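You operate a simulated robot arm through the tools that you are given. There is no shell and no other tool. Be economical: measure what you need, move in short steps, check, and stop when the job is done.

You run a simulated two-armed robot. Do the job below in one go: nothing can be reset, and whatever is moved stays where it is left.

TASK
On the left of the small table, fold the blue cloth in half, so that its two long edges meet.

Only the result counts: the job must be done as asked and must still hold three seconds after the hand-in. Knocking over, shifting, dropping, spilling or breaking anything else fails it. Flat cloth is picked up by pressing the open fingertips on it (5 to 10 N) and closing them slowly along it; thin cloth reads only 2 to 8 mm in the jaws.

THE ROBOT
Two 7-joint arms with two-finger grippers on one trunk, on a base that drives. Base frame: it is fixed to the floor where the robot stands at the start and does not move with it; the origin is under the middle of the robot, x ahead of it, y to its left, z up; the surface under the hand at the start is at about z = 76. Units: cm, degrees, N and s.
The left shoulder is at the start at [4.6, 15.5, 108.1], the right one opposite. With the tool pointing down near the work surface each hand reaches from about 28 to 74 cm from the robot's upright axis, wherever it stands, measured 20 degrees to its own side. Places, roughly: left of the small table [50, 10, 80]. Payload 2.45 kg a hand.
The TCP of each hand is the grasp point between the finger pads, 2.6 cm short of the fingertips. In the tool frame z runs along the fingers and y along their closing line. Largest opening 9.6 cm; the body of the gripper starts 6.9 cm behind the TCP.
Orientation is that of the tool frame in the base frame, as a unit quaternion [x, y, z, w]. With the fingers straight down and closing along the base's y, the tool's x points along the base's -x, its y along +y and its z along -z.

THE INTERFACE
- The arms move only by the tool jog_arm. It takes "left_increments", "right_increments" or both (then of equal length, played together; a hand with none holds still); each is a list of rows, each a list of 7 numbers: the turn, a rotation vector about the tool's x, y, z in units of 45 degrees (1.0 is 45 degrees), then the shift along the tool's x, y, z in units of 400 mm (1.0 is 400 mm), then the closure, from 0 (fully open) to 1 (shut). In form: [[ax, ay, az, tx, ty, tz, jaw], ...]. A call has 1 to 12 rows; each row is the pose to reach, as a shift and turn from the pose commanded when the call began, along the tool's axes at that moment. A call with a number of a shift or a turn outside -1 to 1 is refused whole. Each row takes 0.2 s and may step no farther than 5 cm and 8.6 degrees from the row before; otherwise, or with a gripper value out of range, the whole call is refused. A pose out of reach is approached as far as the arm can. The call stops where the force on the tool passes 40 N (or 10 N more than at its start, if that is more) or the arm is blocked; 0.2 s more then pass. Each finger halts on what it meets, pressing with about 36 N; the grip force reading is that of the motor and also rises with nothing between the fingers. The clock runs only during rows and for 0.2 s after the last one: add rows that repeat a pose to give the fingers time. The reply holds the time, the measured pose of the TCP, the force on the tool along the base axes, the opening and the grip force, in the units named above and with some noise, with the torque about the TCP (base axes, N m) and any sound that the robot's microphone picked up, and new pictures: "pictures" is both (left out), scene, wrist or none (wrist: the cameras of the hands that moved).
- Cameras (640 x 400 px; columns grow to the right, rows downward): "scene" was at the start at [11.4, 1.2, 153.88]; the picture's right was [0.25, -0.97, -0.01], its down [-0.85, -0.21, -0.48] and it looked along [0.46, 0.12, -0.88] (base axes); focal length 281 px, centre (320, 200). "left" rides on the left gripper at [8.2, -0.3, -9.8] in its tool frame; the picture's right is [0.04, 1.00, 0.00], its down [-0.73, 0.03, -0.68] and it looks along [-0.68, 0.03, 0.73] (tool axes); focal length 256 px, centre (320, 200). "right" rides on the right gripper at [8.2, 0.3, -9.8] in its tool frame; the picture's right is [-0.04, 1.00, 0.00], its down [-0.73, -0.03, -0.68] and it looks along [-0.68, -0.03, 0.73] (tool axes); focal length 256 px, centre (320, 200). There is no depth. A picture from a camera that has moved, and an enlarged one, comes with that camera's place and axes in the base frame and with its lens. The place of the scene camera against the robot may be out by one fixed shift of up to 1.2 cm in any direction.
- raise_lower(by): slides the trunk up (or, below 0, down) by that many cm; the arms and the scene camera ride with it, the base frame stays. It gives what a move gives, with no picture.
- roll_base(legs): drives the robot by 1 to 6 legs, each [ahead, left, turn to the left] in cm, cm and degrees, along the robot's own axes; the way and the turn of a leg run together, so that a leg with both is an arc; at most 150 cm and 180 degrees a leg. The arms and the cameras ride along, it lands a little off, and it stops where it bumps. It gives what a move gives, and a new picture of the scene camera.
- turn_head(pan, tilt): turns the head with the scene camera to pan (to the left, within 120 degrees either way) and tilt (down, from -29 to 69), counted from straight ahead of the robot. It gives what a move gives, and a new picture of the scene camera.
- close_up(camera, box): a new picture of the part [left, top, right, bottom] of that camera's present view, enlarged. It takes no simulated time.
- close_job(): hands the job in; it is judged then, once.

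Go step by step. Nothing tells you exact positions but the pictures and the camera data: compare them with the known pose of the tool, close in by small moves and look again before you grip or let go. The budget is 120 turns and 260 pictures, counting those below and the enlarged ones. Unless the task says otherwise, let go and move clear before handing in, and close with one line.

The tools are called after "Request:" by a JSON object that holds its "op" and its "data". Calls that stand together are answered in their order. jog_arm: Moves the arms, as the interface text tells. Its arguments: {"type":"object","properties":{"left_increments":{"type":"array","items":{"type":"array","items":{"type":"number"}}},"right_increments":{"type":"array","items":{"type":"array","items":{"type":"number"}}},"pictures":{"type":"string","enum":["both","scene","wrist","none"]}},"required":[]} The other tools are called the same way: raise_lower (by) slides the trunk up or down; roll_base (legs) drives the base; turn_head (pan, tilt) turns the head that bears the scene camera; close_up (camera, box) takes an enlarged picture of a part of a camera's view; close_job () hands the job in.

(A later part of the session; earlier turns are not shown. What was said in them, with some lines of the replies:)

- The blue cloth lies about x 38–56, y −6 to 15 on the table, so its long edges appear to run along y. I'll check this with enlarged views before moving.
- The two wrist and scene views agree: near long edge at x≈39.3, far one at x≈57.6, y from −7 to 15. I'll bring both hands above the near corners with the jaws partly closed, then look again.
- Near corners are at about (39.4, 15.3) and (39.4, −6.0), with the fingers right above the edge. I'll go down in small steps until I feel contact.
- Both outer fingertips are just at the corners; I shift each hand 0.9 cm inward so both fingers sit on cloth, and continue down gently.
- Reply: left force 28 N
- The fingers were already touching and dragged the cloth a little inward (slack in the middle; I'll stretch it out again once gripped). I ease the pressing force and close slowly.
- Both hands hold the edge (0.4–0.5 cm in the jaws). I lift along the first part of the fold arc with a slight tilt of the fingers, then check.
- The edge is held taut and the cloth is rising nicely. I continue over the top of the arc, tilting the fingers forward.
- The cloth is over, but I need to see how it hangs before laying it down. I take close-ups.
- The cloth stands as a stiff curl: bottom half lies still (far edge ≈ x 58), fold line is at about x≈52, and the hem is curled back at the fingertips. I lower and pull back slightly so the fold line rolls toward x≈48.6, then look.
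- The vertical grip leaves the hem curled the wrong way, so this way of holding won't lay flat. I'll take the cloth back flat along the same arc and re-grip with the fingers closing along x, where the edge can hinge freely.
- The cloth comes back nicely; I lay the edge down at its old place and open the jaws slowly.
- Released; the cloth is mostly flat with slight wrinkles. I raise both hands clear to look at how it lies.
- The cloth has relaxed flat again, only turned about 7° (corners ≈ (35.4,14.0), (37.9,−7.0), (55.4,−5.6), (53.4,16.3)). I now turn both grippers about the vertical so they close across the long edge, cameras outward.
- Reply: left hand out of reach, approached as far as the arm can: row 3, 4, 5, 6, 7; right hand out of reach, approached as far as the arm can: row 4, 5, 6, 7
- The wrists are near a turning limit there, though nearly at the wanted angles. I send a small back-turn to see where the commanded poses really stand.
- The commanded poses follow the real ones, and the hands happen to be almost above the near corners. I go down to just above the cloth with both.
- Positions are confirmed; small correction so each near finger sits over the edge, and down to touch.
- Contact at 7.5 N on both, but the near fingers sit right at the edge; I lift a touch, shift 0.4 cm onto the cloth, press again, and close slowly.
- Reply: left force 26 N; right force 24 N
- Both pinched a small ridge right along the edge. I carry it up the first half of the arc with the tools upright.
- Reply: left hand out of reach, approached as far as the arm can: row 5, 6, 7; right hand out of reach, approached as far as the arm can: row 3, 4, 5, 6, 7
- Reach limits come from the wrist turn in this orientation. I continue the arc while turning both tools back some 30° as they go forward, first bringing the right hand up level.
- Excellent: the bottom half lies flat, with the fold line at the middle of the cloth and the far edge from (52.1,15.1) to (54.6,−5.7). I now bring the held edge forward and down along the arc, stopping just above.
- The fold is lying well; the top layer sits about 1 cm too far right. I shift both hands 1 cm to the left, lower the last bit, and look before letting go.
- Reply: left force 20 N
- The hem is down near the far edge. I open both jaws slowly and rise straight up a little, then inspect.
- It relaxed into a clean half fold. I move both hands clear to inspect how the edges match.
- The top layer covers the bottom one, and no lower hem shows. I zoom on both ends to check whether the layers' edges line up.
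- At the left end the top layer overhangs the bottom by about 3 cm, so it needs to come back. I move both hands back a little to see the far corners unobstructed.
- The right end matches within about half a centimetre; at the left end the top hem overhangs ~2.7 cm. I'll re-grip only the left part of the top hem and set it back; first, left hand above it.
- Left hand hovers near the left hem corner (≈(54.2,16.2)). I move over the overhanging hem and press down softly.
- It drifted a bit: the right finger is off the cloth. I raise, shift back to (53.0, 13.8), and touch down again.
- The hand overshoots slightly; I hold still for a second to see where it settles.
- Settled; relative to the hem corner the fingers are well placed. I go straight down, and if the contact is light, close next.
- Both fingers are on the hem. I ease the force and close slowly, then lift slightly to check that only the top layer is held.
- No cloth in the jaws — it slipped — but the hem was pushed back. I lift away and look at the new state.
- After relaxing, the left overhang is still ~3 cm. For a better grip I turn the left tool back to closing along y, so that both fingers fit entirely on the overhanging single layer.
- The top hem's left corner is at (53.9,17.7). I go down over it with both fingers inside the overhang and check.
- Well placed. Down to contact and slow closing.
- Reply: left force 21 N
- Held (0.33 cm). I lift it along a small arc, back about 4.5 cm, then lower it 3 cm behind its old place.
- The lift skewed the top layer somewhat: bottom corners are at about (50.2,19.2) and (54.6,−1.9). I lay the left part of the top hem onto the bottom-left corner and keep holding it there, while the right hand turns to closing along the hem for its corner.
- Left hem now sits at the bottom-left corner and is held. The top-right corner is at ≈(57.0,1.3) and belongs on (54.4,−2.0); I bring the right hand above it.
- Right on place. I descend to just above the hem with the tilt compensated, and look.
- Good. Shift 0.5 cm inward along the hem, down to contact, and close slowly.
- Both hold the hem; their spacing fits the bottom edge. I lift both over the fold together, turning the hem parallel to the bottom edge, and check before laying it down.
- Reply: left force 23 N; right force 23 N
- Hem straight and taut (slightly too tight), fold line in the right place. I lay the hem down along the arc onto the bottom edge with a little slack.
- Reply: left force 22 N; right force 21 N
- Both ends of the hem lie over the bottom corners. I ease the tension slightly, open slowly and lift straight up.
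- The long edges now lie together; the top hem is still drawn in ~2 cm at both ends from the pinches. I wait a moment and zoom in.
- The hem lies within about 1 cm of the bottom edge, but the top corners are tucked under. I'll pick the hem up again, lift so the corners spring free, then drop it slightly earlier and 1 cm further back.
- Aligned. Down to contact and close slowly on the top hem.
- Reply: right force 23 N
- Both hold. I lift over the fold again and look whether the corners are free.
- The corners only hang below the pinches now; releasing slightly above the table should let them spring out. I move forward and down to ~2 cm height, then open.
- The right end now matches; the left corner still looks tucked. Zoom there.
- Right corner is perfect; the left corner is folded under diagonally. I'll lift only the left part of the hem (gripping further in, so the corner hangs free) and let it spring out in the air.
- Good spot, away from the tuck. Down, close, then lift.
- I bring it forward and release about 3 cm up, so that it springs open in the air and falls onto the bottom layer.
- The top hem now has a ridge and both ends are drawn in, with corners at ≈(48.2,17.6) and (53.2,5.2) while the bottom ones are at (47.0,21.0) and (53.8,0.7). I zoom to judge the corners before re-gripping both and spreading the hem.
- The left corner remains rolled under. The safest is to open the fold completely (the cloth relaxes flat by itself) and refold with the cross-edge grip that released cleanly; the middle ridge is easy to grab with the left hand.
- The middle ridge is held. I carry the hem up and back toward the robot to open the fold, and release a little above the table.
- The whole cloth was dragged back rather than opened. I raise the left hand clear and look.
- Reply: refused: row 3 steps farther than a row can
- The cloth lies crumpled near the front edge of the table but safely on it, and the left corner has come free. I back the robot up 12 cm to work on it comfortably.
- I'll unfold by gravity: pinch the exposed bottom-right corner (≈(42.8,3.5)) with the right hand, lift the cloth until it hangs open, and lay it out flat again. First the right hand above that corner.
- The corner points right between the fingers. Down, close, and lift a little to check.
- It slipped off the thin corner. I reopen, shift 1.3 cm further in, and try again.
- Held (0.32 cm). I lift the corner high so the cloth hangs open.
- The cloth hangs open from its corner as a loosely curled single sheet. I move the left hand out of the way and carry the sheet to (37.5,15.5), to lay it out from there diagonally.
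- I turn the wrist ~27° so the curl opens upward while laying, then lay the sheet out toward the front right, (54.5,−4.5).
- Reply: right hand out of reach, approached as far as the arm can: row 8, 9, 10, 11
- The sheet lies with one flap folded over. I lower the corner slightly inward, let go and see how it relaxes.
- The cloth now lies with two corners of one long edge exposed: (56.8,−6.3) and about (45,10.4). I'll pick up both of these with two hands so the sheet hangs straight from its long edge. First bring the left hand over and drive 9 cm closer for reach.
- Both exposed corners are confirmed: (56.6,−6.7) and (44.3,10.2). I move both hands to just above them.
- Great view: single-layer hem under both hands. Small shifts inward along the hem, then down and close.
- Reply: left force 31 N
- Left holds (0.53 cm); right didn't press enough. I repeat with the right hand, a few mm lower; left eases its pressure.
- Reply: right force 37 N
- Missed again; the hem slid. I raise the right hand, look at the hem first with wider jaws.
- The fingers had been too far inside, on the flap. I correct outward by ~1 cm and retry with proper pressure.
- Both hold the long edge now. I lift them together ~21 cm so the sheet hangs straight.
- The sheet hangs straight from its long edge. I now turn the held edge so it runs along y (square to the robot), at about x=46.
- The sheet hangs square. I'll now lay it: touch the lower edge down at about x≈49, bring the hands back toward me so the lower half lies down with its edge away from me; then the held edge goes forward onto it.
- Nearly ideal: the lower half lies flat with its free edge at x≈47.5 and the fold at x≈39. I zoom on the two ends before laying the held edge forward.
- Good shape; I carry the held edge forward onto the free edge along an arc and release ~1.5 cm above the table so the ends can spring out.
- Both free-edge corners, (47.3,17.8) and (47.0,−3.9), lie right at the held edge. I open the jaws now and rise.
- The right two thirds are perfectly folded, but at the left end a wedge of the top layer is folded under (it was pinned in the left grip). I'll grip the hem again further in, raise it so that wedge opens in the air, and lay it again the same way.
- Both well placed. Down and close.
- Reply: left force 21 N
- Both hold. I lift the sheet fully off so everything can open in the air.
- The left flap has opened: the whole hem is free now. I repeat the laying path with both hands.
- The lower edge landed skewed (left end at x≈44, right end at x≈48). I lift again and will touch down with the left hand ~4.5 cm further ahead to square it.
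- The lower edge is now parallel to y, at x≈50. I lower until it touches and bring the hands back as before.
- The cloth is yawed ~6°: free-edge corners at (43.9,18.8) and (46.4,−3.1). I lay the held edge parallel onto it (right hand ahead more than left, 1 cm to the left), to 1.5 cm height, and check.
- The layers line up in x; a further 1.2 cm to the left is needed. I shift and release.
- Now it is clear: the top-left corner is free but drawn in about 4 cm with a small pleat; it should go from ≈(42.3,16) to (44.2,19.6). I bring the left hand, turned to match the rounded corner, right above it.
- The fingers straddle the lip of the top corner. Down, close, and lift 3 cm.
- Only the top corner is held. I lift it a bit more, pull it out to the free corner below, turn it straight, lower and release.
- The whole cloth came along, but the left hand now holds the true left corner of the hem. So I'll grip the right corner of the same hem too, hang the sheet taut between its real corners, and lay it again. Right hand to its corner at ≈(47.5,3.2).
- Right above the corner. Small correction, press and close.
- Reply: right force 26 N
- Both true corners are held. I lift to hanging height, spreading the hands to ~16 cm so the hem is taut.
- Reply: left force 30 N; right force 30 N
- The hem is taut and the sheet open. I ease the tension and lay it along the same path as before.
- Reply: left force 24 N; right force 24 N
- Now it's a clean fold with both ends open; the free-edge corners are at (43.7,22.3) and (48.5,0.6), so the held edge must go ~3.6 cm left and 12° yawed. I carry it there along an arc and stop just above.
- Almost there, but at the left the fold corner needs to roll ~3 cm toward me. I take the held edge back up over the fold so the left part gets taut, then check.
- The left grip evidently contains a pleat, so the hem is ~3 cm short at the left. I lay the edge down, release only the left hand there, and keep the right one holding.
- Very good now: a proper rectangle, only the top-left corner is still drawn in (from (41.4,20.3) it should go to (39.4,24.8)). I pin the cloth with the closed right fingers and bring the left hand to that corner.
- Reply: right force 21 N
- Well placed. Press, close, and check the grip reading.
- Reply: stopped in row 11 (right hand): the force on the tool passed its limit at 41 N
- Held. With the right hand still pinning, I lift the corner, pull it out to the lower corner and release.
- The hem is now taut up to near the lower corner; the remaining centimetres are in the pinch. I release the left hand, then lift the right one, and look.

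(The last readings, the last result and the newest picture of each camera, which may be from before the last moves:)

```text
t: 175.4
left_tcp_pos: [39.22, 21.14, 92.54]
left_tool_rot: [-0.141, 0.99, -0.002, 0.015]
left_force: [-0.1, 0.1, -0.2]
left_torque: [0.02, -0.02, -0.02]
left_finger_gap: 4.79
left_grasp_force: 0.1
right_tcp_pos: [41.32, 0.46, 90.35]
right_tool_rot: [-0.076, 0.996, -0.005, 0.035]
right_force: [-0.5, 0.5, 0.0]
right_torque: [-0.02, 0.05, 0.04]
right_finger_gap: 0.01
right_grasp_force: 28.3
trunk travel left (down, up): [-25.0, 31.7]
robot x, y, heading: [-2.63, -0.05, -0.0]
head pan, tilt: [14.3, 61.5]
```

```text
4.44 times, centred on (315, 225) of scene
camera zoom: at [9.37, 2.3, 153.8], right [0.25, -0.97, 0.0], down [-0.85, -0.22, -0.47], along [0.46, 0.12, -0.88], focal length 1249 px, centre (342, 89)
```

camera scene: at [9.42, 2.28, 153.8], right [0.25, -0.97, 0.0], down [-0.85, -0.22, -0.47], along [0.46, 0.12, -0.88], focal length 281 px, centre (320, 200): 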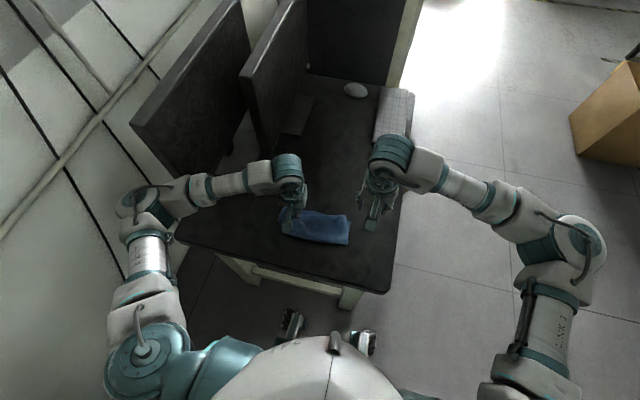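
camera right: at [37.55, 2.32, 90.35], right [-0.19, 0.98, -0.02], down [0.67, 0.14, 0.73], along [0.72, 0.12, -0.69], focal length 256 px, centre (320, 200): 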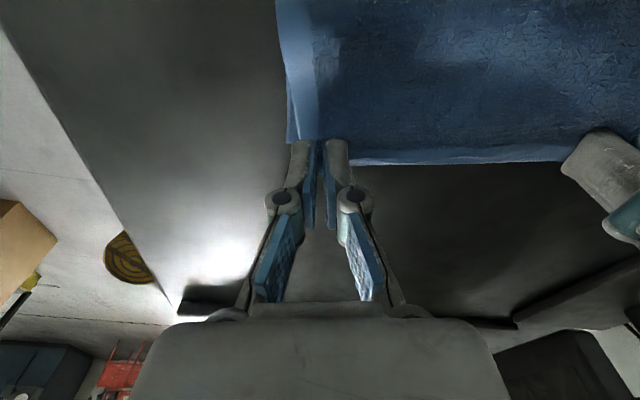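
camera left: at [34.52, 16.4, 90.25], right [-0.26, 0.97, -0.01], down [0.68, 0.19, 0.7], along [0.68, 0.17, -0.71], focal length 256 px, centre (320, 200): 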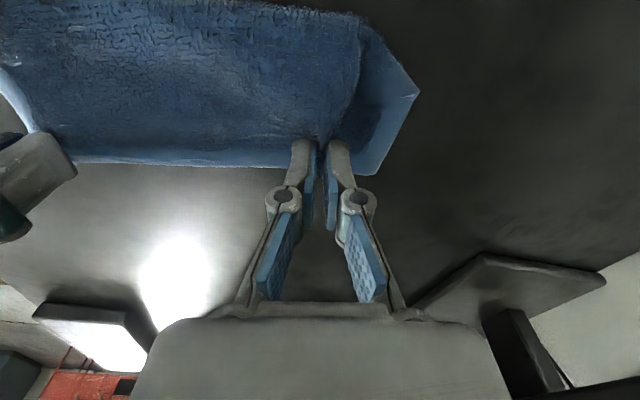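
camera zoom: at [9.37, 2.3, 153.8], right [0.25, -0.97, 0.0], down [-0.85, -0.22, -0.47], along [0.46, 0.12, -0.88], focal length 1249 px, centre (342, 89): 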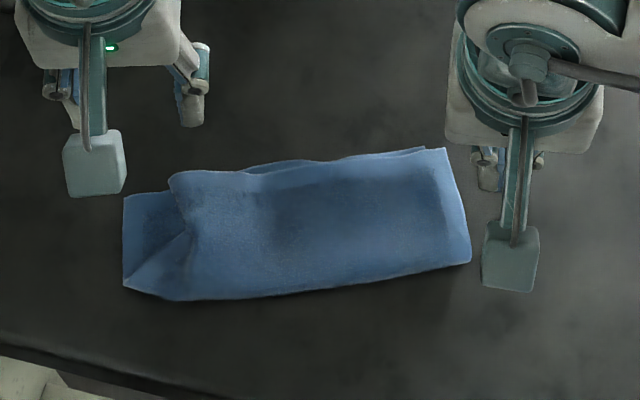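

All edges match now except the top-left corner, which is still turned under by ~2.5 cm. I pin the right end with the right fingers and move the left hand to the hem about 4 cm in from that corner, to lift it and let the turned-under corner open.

Request:
{"op": "jog_arm", "data": {"left_increments": [[0, 0, 0, -0.004, -0.03, 0.03, 0.7], [0, 0, 0, -0.008, -0.06, 0.08, 0.79], [0, 0, 0, -0.013, -0.09, 0.14, 0.79], [0, 0, 0, -0.018, -0.112, 0.2, 0.79], [0, 0, 0, -0.018, -0.112, 0.25, 0.79], [0, 0, 0, -0.018, -0.112, 0.27, 0.79], [0, 0, 0, -0.018, -0.112, 0.27, 0.79], [0, 0, 0, -0.018, -0.112, 0.27, 0.79]], "right_increments": [[0, 0, 0, -0.015, 0.03, 0.03, 1], [0, 0, 0, -0.03, 0.06, 0.08, 1], [0, 0, 0, -0.04, 0.08, 0.14, 1], [0, 0, 0, -0.051, 0.101, 0.2, 1], [0, 0, 0, -0.051, 0.101, 0.25, 1], [0, 0, 0, -0.051, 0.101, 0.275, 1], [0, 0, 0, -0.051, 0.101, 0.285, 1], [0, 0, 0, -0.051, 0.101, 0.285, 1]], "pictures": "none"}}

Request:
{"op": "close_up", "data": {"camera": "left", "box": [140, 0, 500, 220]}}

```text
t: 177.2
left_tcp_pos: [41.18, 17.19, 81.68]
left_tool_rot: [-0.141, 0.99, -0.003, 0.015]
left_force: [-0.5, -0.3, 0.2]
left_torque: [-0.04, 0.0, 0.01]
left_finger_gap: 2.02
left_grasp_force: 0.1
right_tcp_pos: [43.54, 4.6, 78.99]
right_tool_rot: [-0.075, 0.996, -0.006, 0.037]
right_force: [-1.0, -0.2, 8.6]
right_torque: [0.03, 0.11, 0.0]
right_finger_gap: 0.0
right_grasp_force: 28.6
trunk travel left (down, up): [-25.0, 31.7]
robot x, y, heading: [-3.18, -0.05, -0.2]
head pan, tilt: [14.3, 61.5]
```

```text
1.78 times, centred on (320, 110) of left
camera zoom: at [33.03, 14.58, 91.41], right [-0.32, 0.95, -0.01], down [0.68, 0.23, 0.7], along [0.67, 0.21, -0.71], focal length 455 px, centre (320, 360)
```

zoom: 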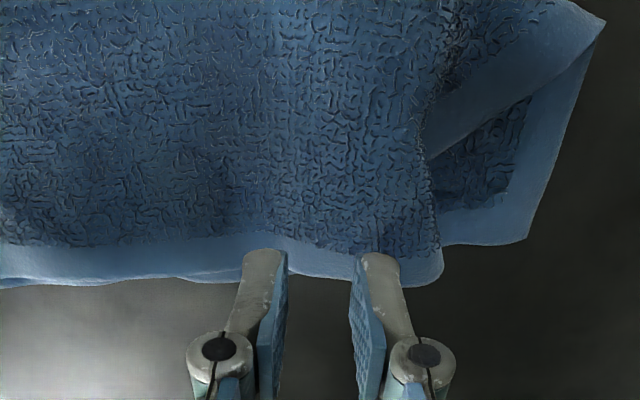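

The turned-under crease is clearly visible at the right. I shift slightly left, press, close, and lift over the fold.

Request:
{"op": "jog_arm", "data": {"left_increments": [[0, 0, 0, 0, -0.01, 0.03, 0.79], [0, 0, 0, 0, -0.01, 0.055, 0.79], [0, 0, 0, 0, -0.01, 0.065, 0.79], [0, 0, 0, 0, -0.01, 0.065, 0.83], [0, 0, 0, 0, -0.01, 0.065, 0.87], [0, 0, 0, 0, -0.01, 0.065, 0.91], [0, 0, 0, 0, -0.01, 0.065, 0.95], [0, 0, 0, 0, -0.01, 0.065, 1], [0, 0, 0, 0, -0.01, 0.065, 1], [0, 0, 0, 0, -0.01, 0.065, 1]], "pictures": "none"}}

Request:
{"op": "jog_arm", "data": {"left_increments": [[0, 0, 0, 0, 0, -0.06, 1], [0, 0, 0, 0.02, 0, -0.11, 1], [0, 0, 0, 0.05, 0, -0.15, 1], [0, 0, 0, 0.08, 0, -0.18, 1], [0, 0, 0, 0.1, 0, -0.19, 1], [0, 0, 0, 0.1, 0, -0.19, 1], [0, 0, 0, 0.1, 0, -0.19, 1]], "pictures": "none"}}

Request:
{"op": "close_up", "data": {"camera": "left", "box": [100, 0, 500, 250]}}

```text
t: 179.4
left_tcp_pos: [41.45, 16.99, 79.37]
left_tool_rot: [-0.141, 0.99, -0.003, 0.015]
left_force: [0.2, -2.7, 5.5]
left_torque: [-0.07, 0.0, 0.04]
left_finger_gap: 0.38
left_grasp_force: 33.0
right_tcp_pos: [43.5, 4.65, 79.03]
right_tool_rot: [-0.076, 0.996, -0.005, 0.036]
right_force: [0.6, 2.0, 12.1]
right_torque: [0.04, 0.02, 0.0]
right_finger_gap: 0.0
right_grasp_force: 29.3
trunk travel left (down, up): [-25.0, 31.7]
robot x, y, heading: [-2.74, 0.02, 0.2]
head pan, tilt: [14.3, 61.5]
```

```text
t: 181.0
left_tcp_pos: [37.37, 15.69, 86.63]
left_tool_rot: [-0.14, 0.99, -0.003, 0.016]
left_force: [7.7, -12.5, -9.4]
left_torque: [-0.33, -0.25, 0.1]
left_finger_gap: 0.38
left_grasp_force: 32.5
right_tcp_pos: [43.54, 4.53, 78.94]
right_tool_rot: [-0.075, 0.997, -0.005, 0.036]
right_force: [-7.2, 10.1, 19.1]
right_torque: [0.34, 0.3, -0.03]
right_finger_gap: 0.01
right_grasp_force: 28.1
trunk travel left (down, up): [-25.0, 31.7]
robot x, y, heading: [-2.68, 0.25, -0.0]
head pan, tilt: [14.3, 61.5]
```

```text
1.60 times, centred on (300, 125) of left
camera zoom: at [29.11, 13.08, 96.39], right [-0.32, 0.95, -0.01], down [0.68, 0.23, 0.7], along [0.67, 0.21, -0.71], focal length 410 px, centre (352, 320)
```

zoom: 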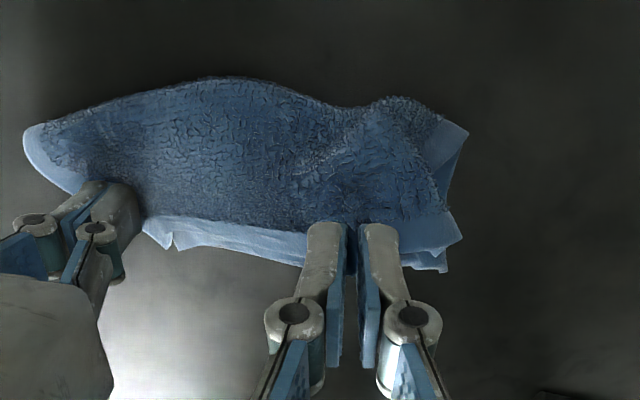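

The corner has popped out fully. I lay it back along the same arc and release about 1 cm above, then lift the pin.

Request:
{"op": "jog_arm", "data": {"left_increments": [[0, 0, 0, -0.03, 0.003, 0.02, 1], [0, 0, 0, -0.06, 0.006, 0.06, 1], [0, 0, 0, -0.085, 0.01, 0.11, 1], [0, 0, 0, -0.1, 0.012, 0.15, 1], [0, 0, 0, -0.102, 0.012, 0.165, 1], [0, 0, 0, -0.102, 0.012, 0.165, 1], [0, 0, 0, -0.102, 0.012, 0.165, 0.75], [0, 0, 0, -0.102, 0.012, 0.165, 0.5], [0, 0, 0, -0.102, 0.012, 0.12, 0.5], [0, 0, 0, -0.102, 0.012, 0.03, 0.5], [0, 0, 0, -0.08, 0.012, -0.08, 0.5], [0, 0, 0, -0.05, 0.03, -0.13, 0.5]], "pictures": "none"}}

Request:
{"op": "close_up", "data": {"camera": "left", "box": [60, 0, 500, 250]}}

```text
t: 183.6
left_tcp_pos: [38.82, 17.61, 92.0]
left_tool_rot: [-0.14, 0.99, -0.002, 0.016]
left_force: [0.0, -0.3, -0.3]
left_torque: [-0.02, -0.01, -0.02]
left_finger_gap: 4.79
left_grasp_force: 0.1
right_tcp_pos: [43.39, 4.56, 78.94]
right_tool_rot: [-0.076, 0.996, -0.006, 0.037]
right_force: [1.3, 0.7, 12.6]
right_torque: [0.01, 0.03, -0.04]
right_finger_gap: 0.01
right_grasp_force: 28.3
trunk travel left (down, up): [-25.0, 31.7]
robot x, y, heading: [-2.63, 0.11, -0.2]
head pan, tilt: [14.3, 61.5]
```

```text
1.45 times, centred on (280, 125) of left
camera zoom: at [30.62, 14.93, 101.51], right [-0.32, 0.95, -0.01], down [0.68, 0.23, 0.7], along [0.67, 0.21, -0.71], focal length 372 px, centre (378, 309)
```

zoom: 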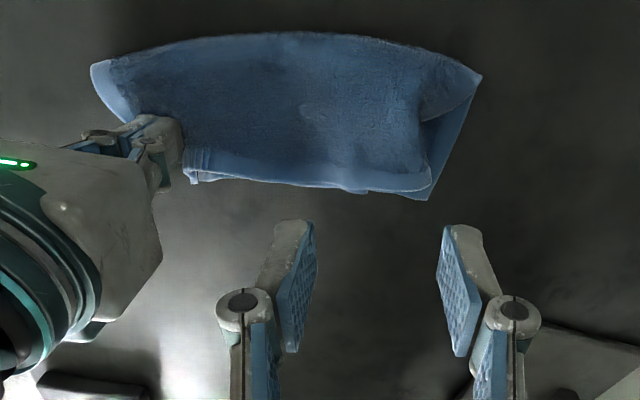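

The left corner now lies right on the lower one. I lift the pinning right hand clear and check the whole.

Request:
{"op": "jog_arm", "data": {"right_increments": [[0, 0, 0, 0, 0, -0.04, 1], [0, 0, 0, 0, 0, -0.1, 1], [0, 0, 0, 0, -0.03, -0.2, 1], [0, 0, 0, 0, -0.1, -0.28, 1], [0, 0, 0, 0, -0.18, -0.32, 1], [0, 0, 0, 0, -0.18, -0.32, 1], [0, 0, 0, 0, -0.18, -0.32, 1]], "left_increments": [[0, 0, 0, 0, 0.02, -0.02, 0.5], [0, 0, 0, 0, 0.04, -0.04, 0.5], [0, 0, 0, 0, 0.06, -0.05, 0.5], [0, 0, 0, 0, 0.06, -0.05, 0.5], [0, 0, 0, 0, 0.06, -0.05, 0.5], [0, 0, 0, 0, 0.06, -0.05, 0.5], [0, 0, 0, 0, 0.06, -0.05, 0.5]], "pictures": "none"}}

Request:
{"op": "close_up", "data": {"camera": "left", "box": [60, 0, 460, 250]}}

Request:
{"op": "close_up", "data": {"camera": "scene", "box": [260, 180, 370, 270]}}

```text
t: 185.2
left_tcp_pos: [38.34, 19.9, 93.8]
left_tool_rot: [-0.141, 0.99, -0.003, 0.015]
left_force: [-1.0, -0.9, 0.2]
left_torque: [-0.02, 0.0, 0.02]
left_finger_gap: 4.8
left_grasp_force: 0.0
right_tcp_pos: [43.63, -2.25, 92.0]
right_tool_rot: [-0.075, 0.997, -0.006, 0.036]
right_force: [-0.1, -0.1, -0.2]
right_torque: [-0.03, 0.02, -0.01]
right_finger_gap: 0.0
right_grasp_force: 28.4
trunk travel left (down, up): [-25.0, 31.7]
robot x, y, heading: [-2.97, 0.21, -0.2]
head pan, tilt: [14.3, 61.5]
```

```text
1.60 times, centred on (260, 125) of left
camera zoom: at [29.98, 17.28, 103.44], right [-0.32, 0.95, -0.01], down [0.68, 0.23, 0.7], along [0.67, 0.21, -0.71], focal length 410 px, centre (416, 320)
```

zoom: 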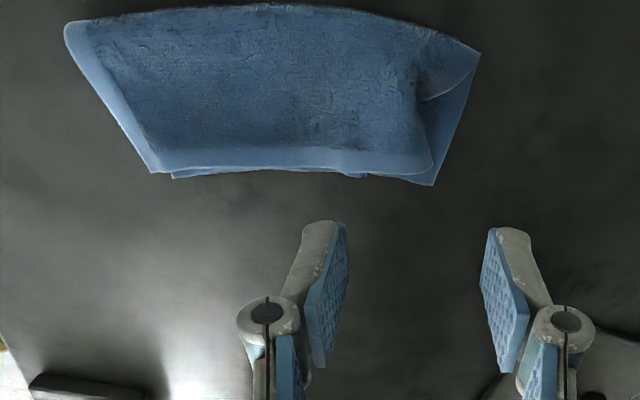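

```text
4.44 times, centred on (315, 225) of scene
camera zoom: at [9.39, 2.41, 153.8], right [0.25, -0.97, 0.0], down [-0.85, -0.22, -0.47], along [0.46, 0.12, -0.88], focal length 1249 px, centre (342, 89)
```

zoom: 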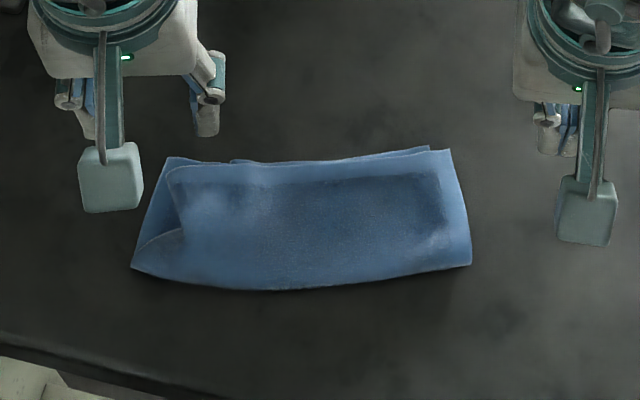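

The top edge now lies on the bottom edge along its whole length (within about 1 cm). Both hands are empty and clear above the cloth, and nothing else has moved, so I hand in.

Request:
{"op": "close_job", "data": {}}

```text
The job is handed in.
```

The blue cloth is folded in half with its two long edges lying together to within about 1 cm. There is still a slight crease along the left short side. It took several attempts, so the cloth lies about 10 cm nearer the robot than where it began and is slightly turned.
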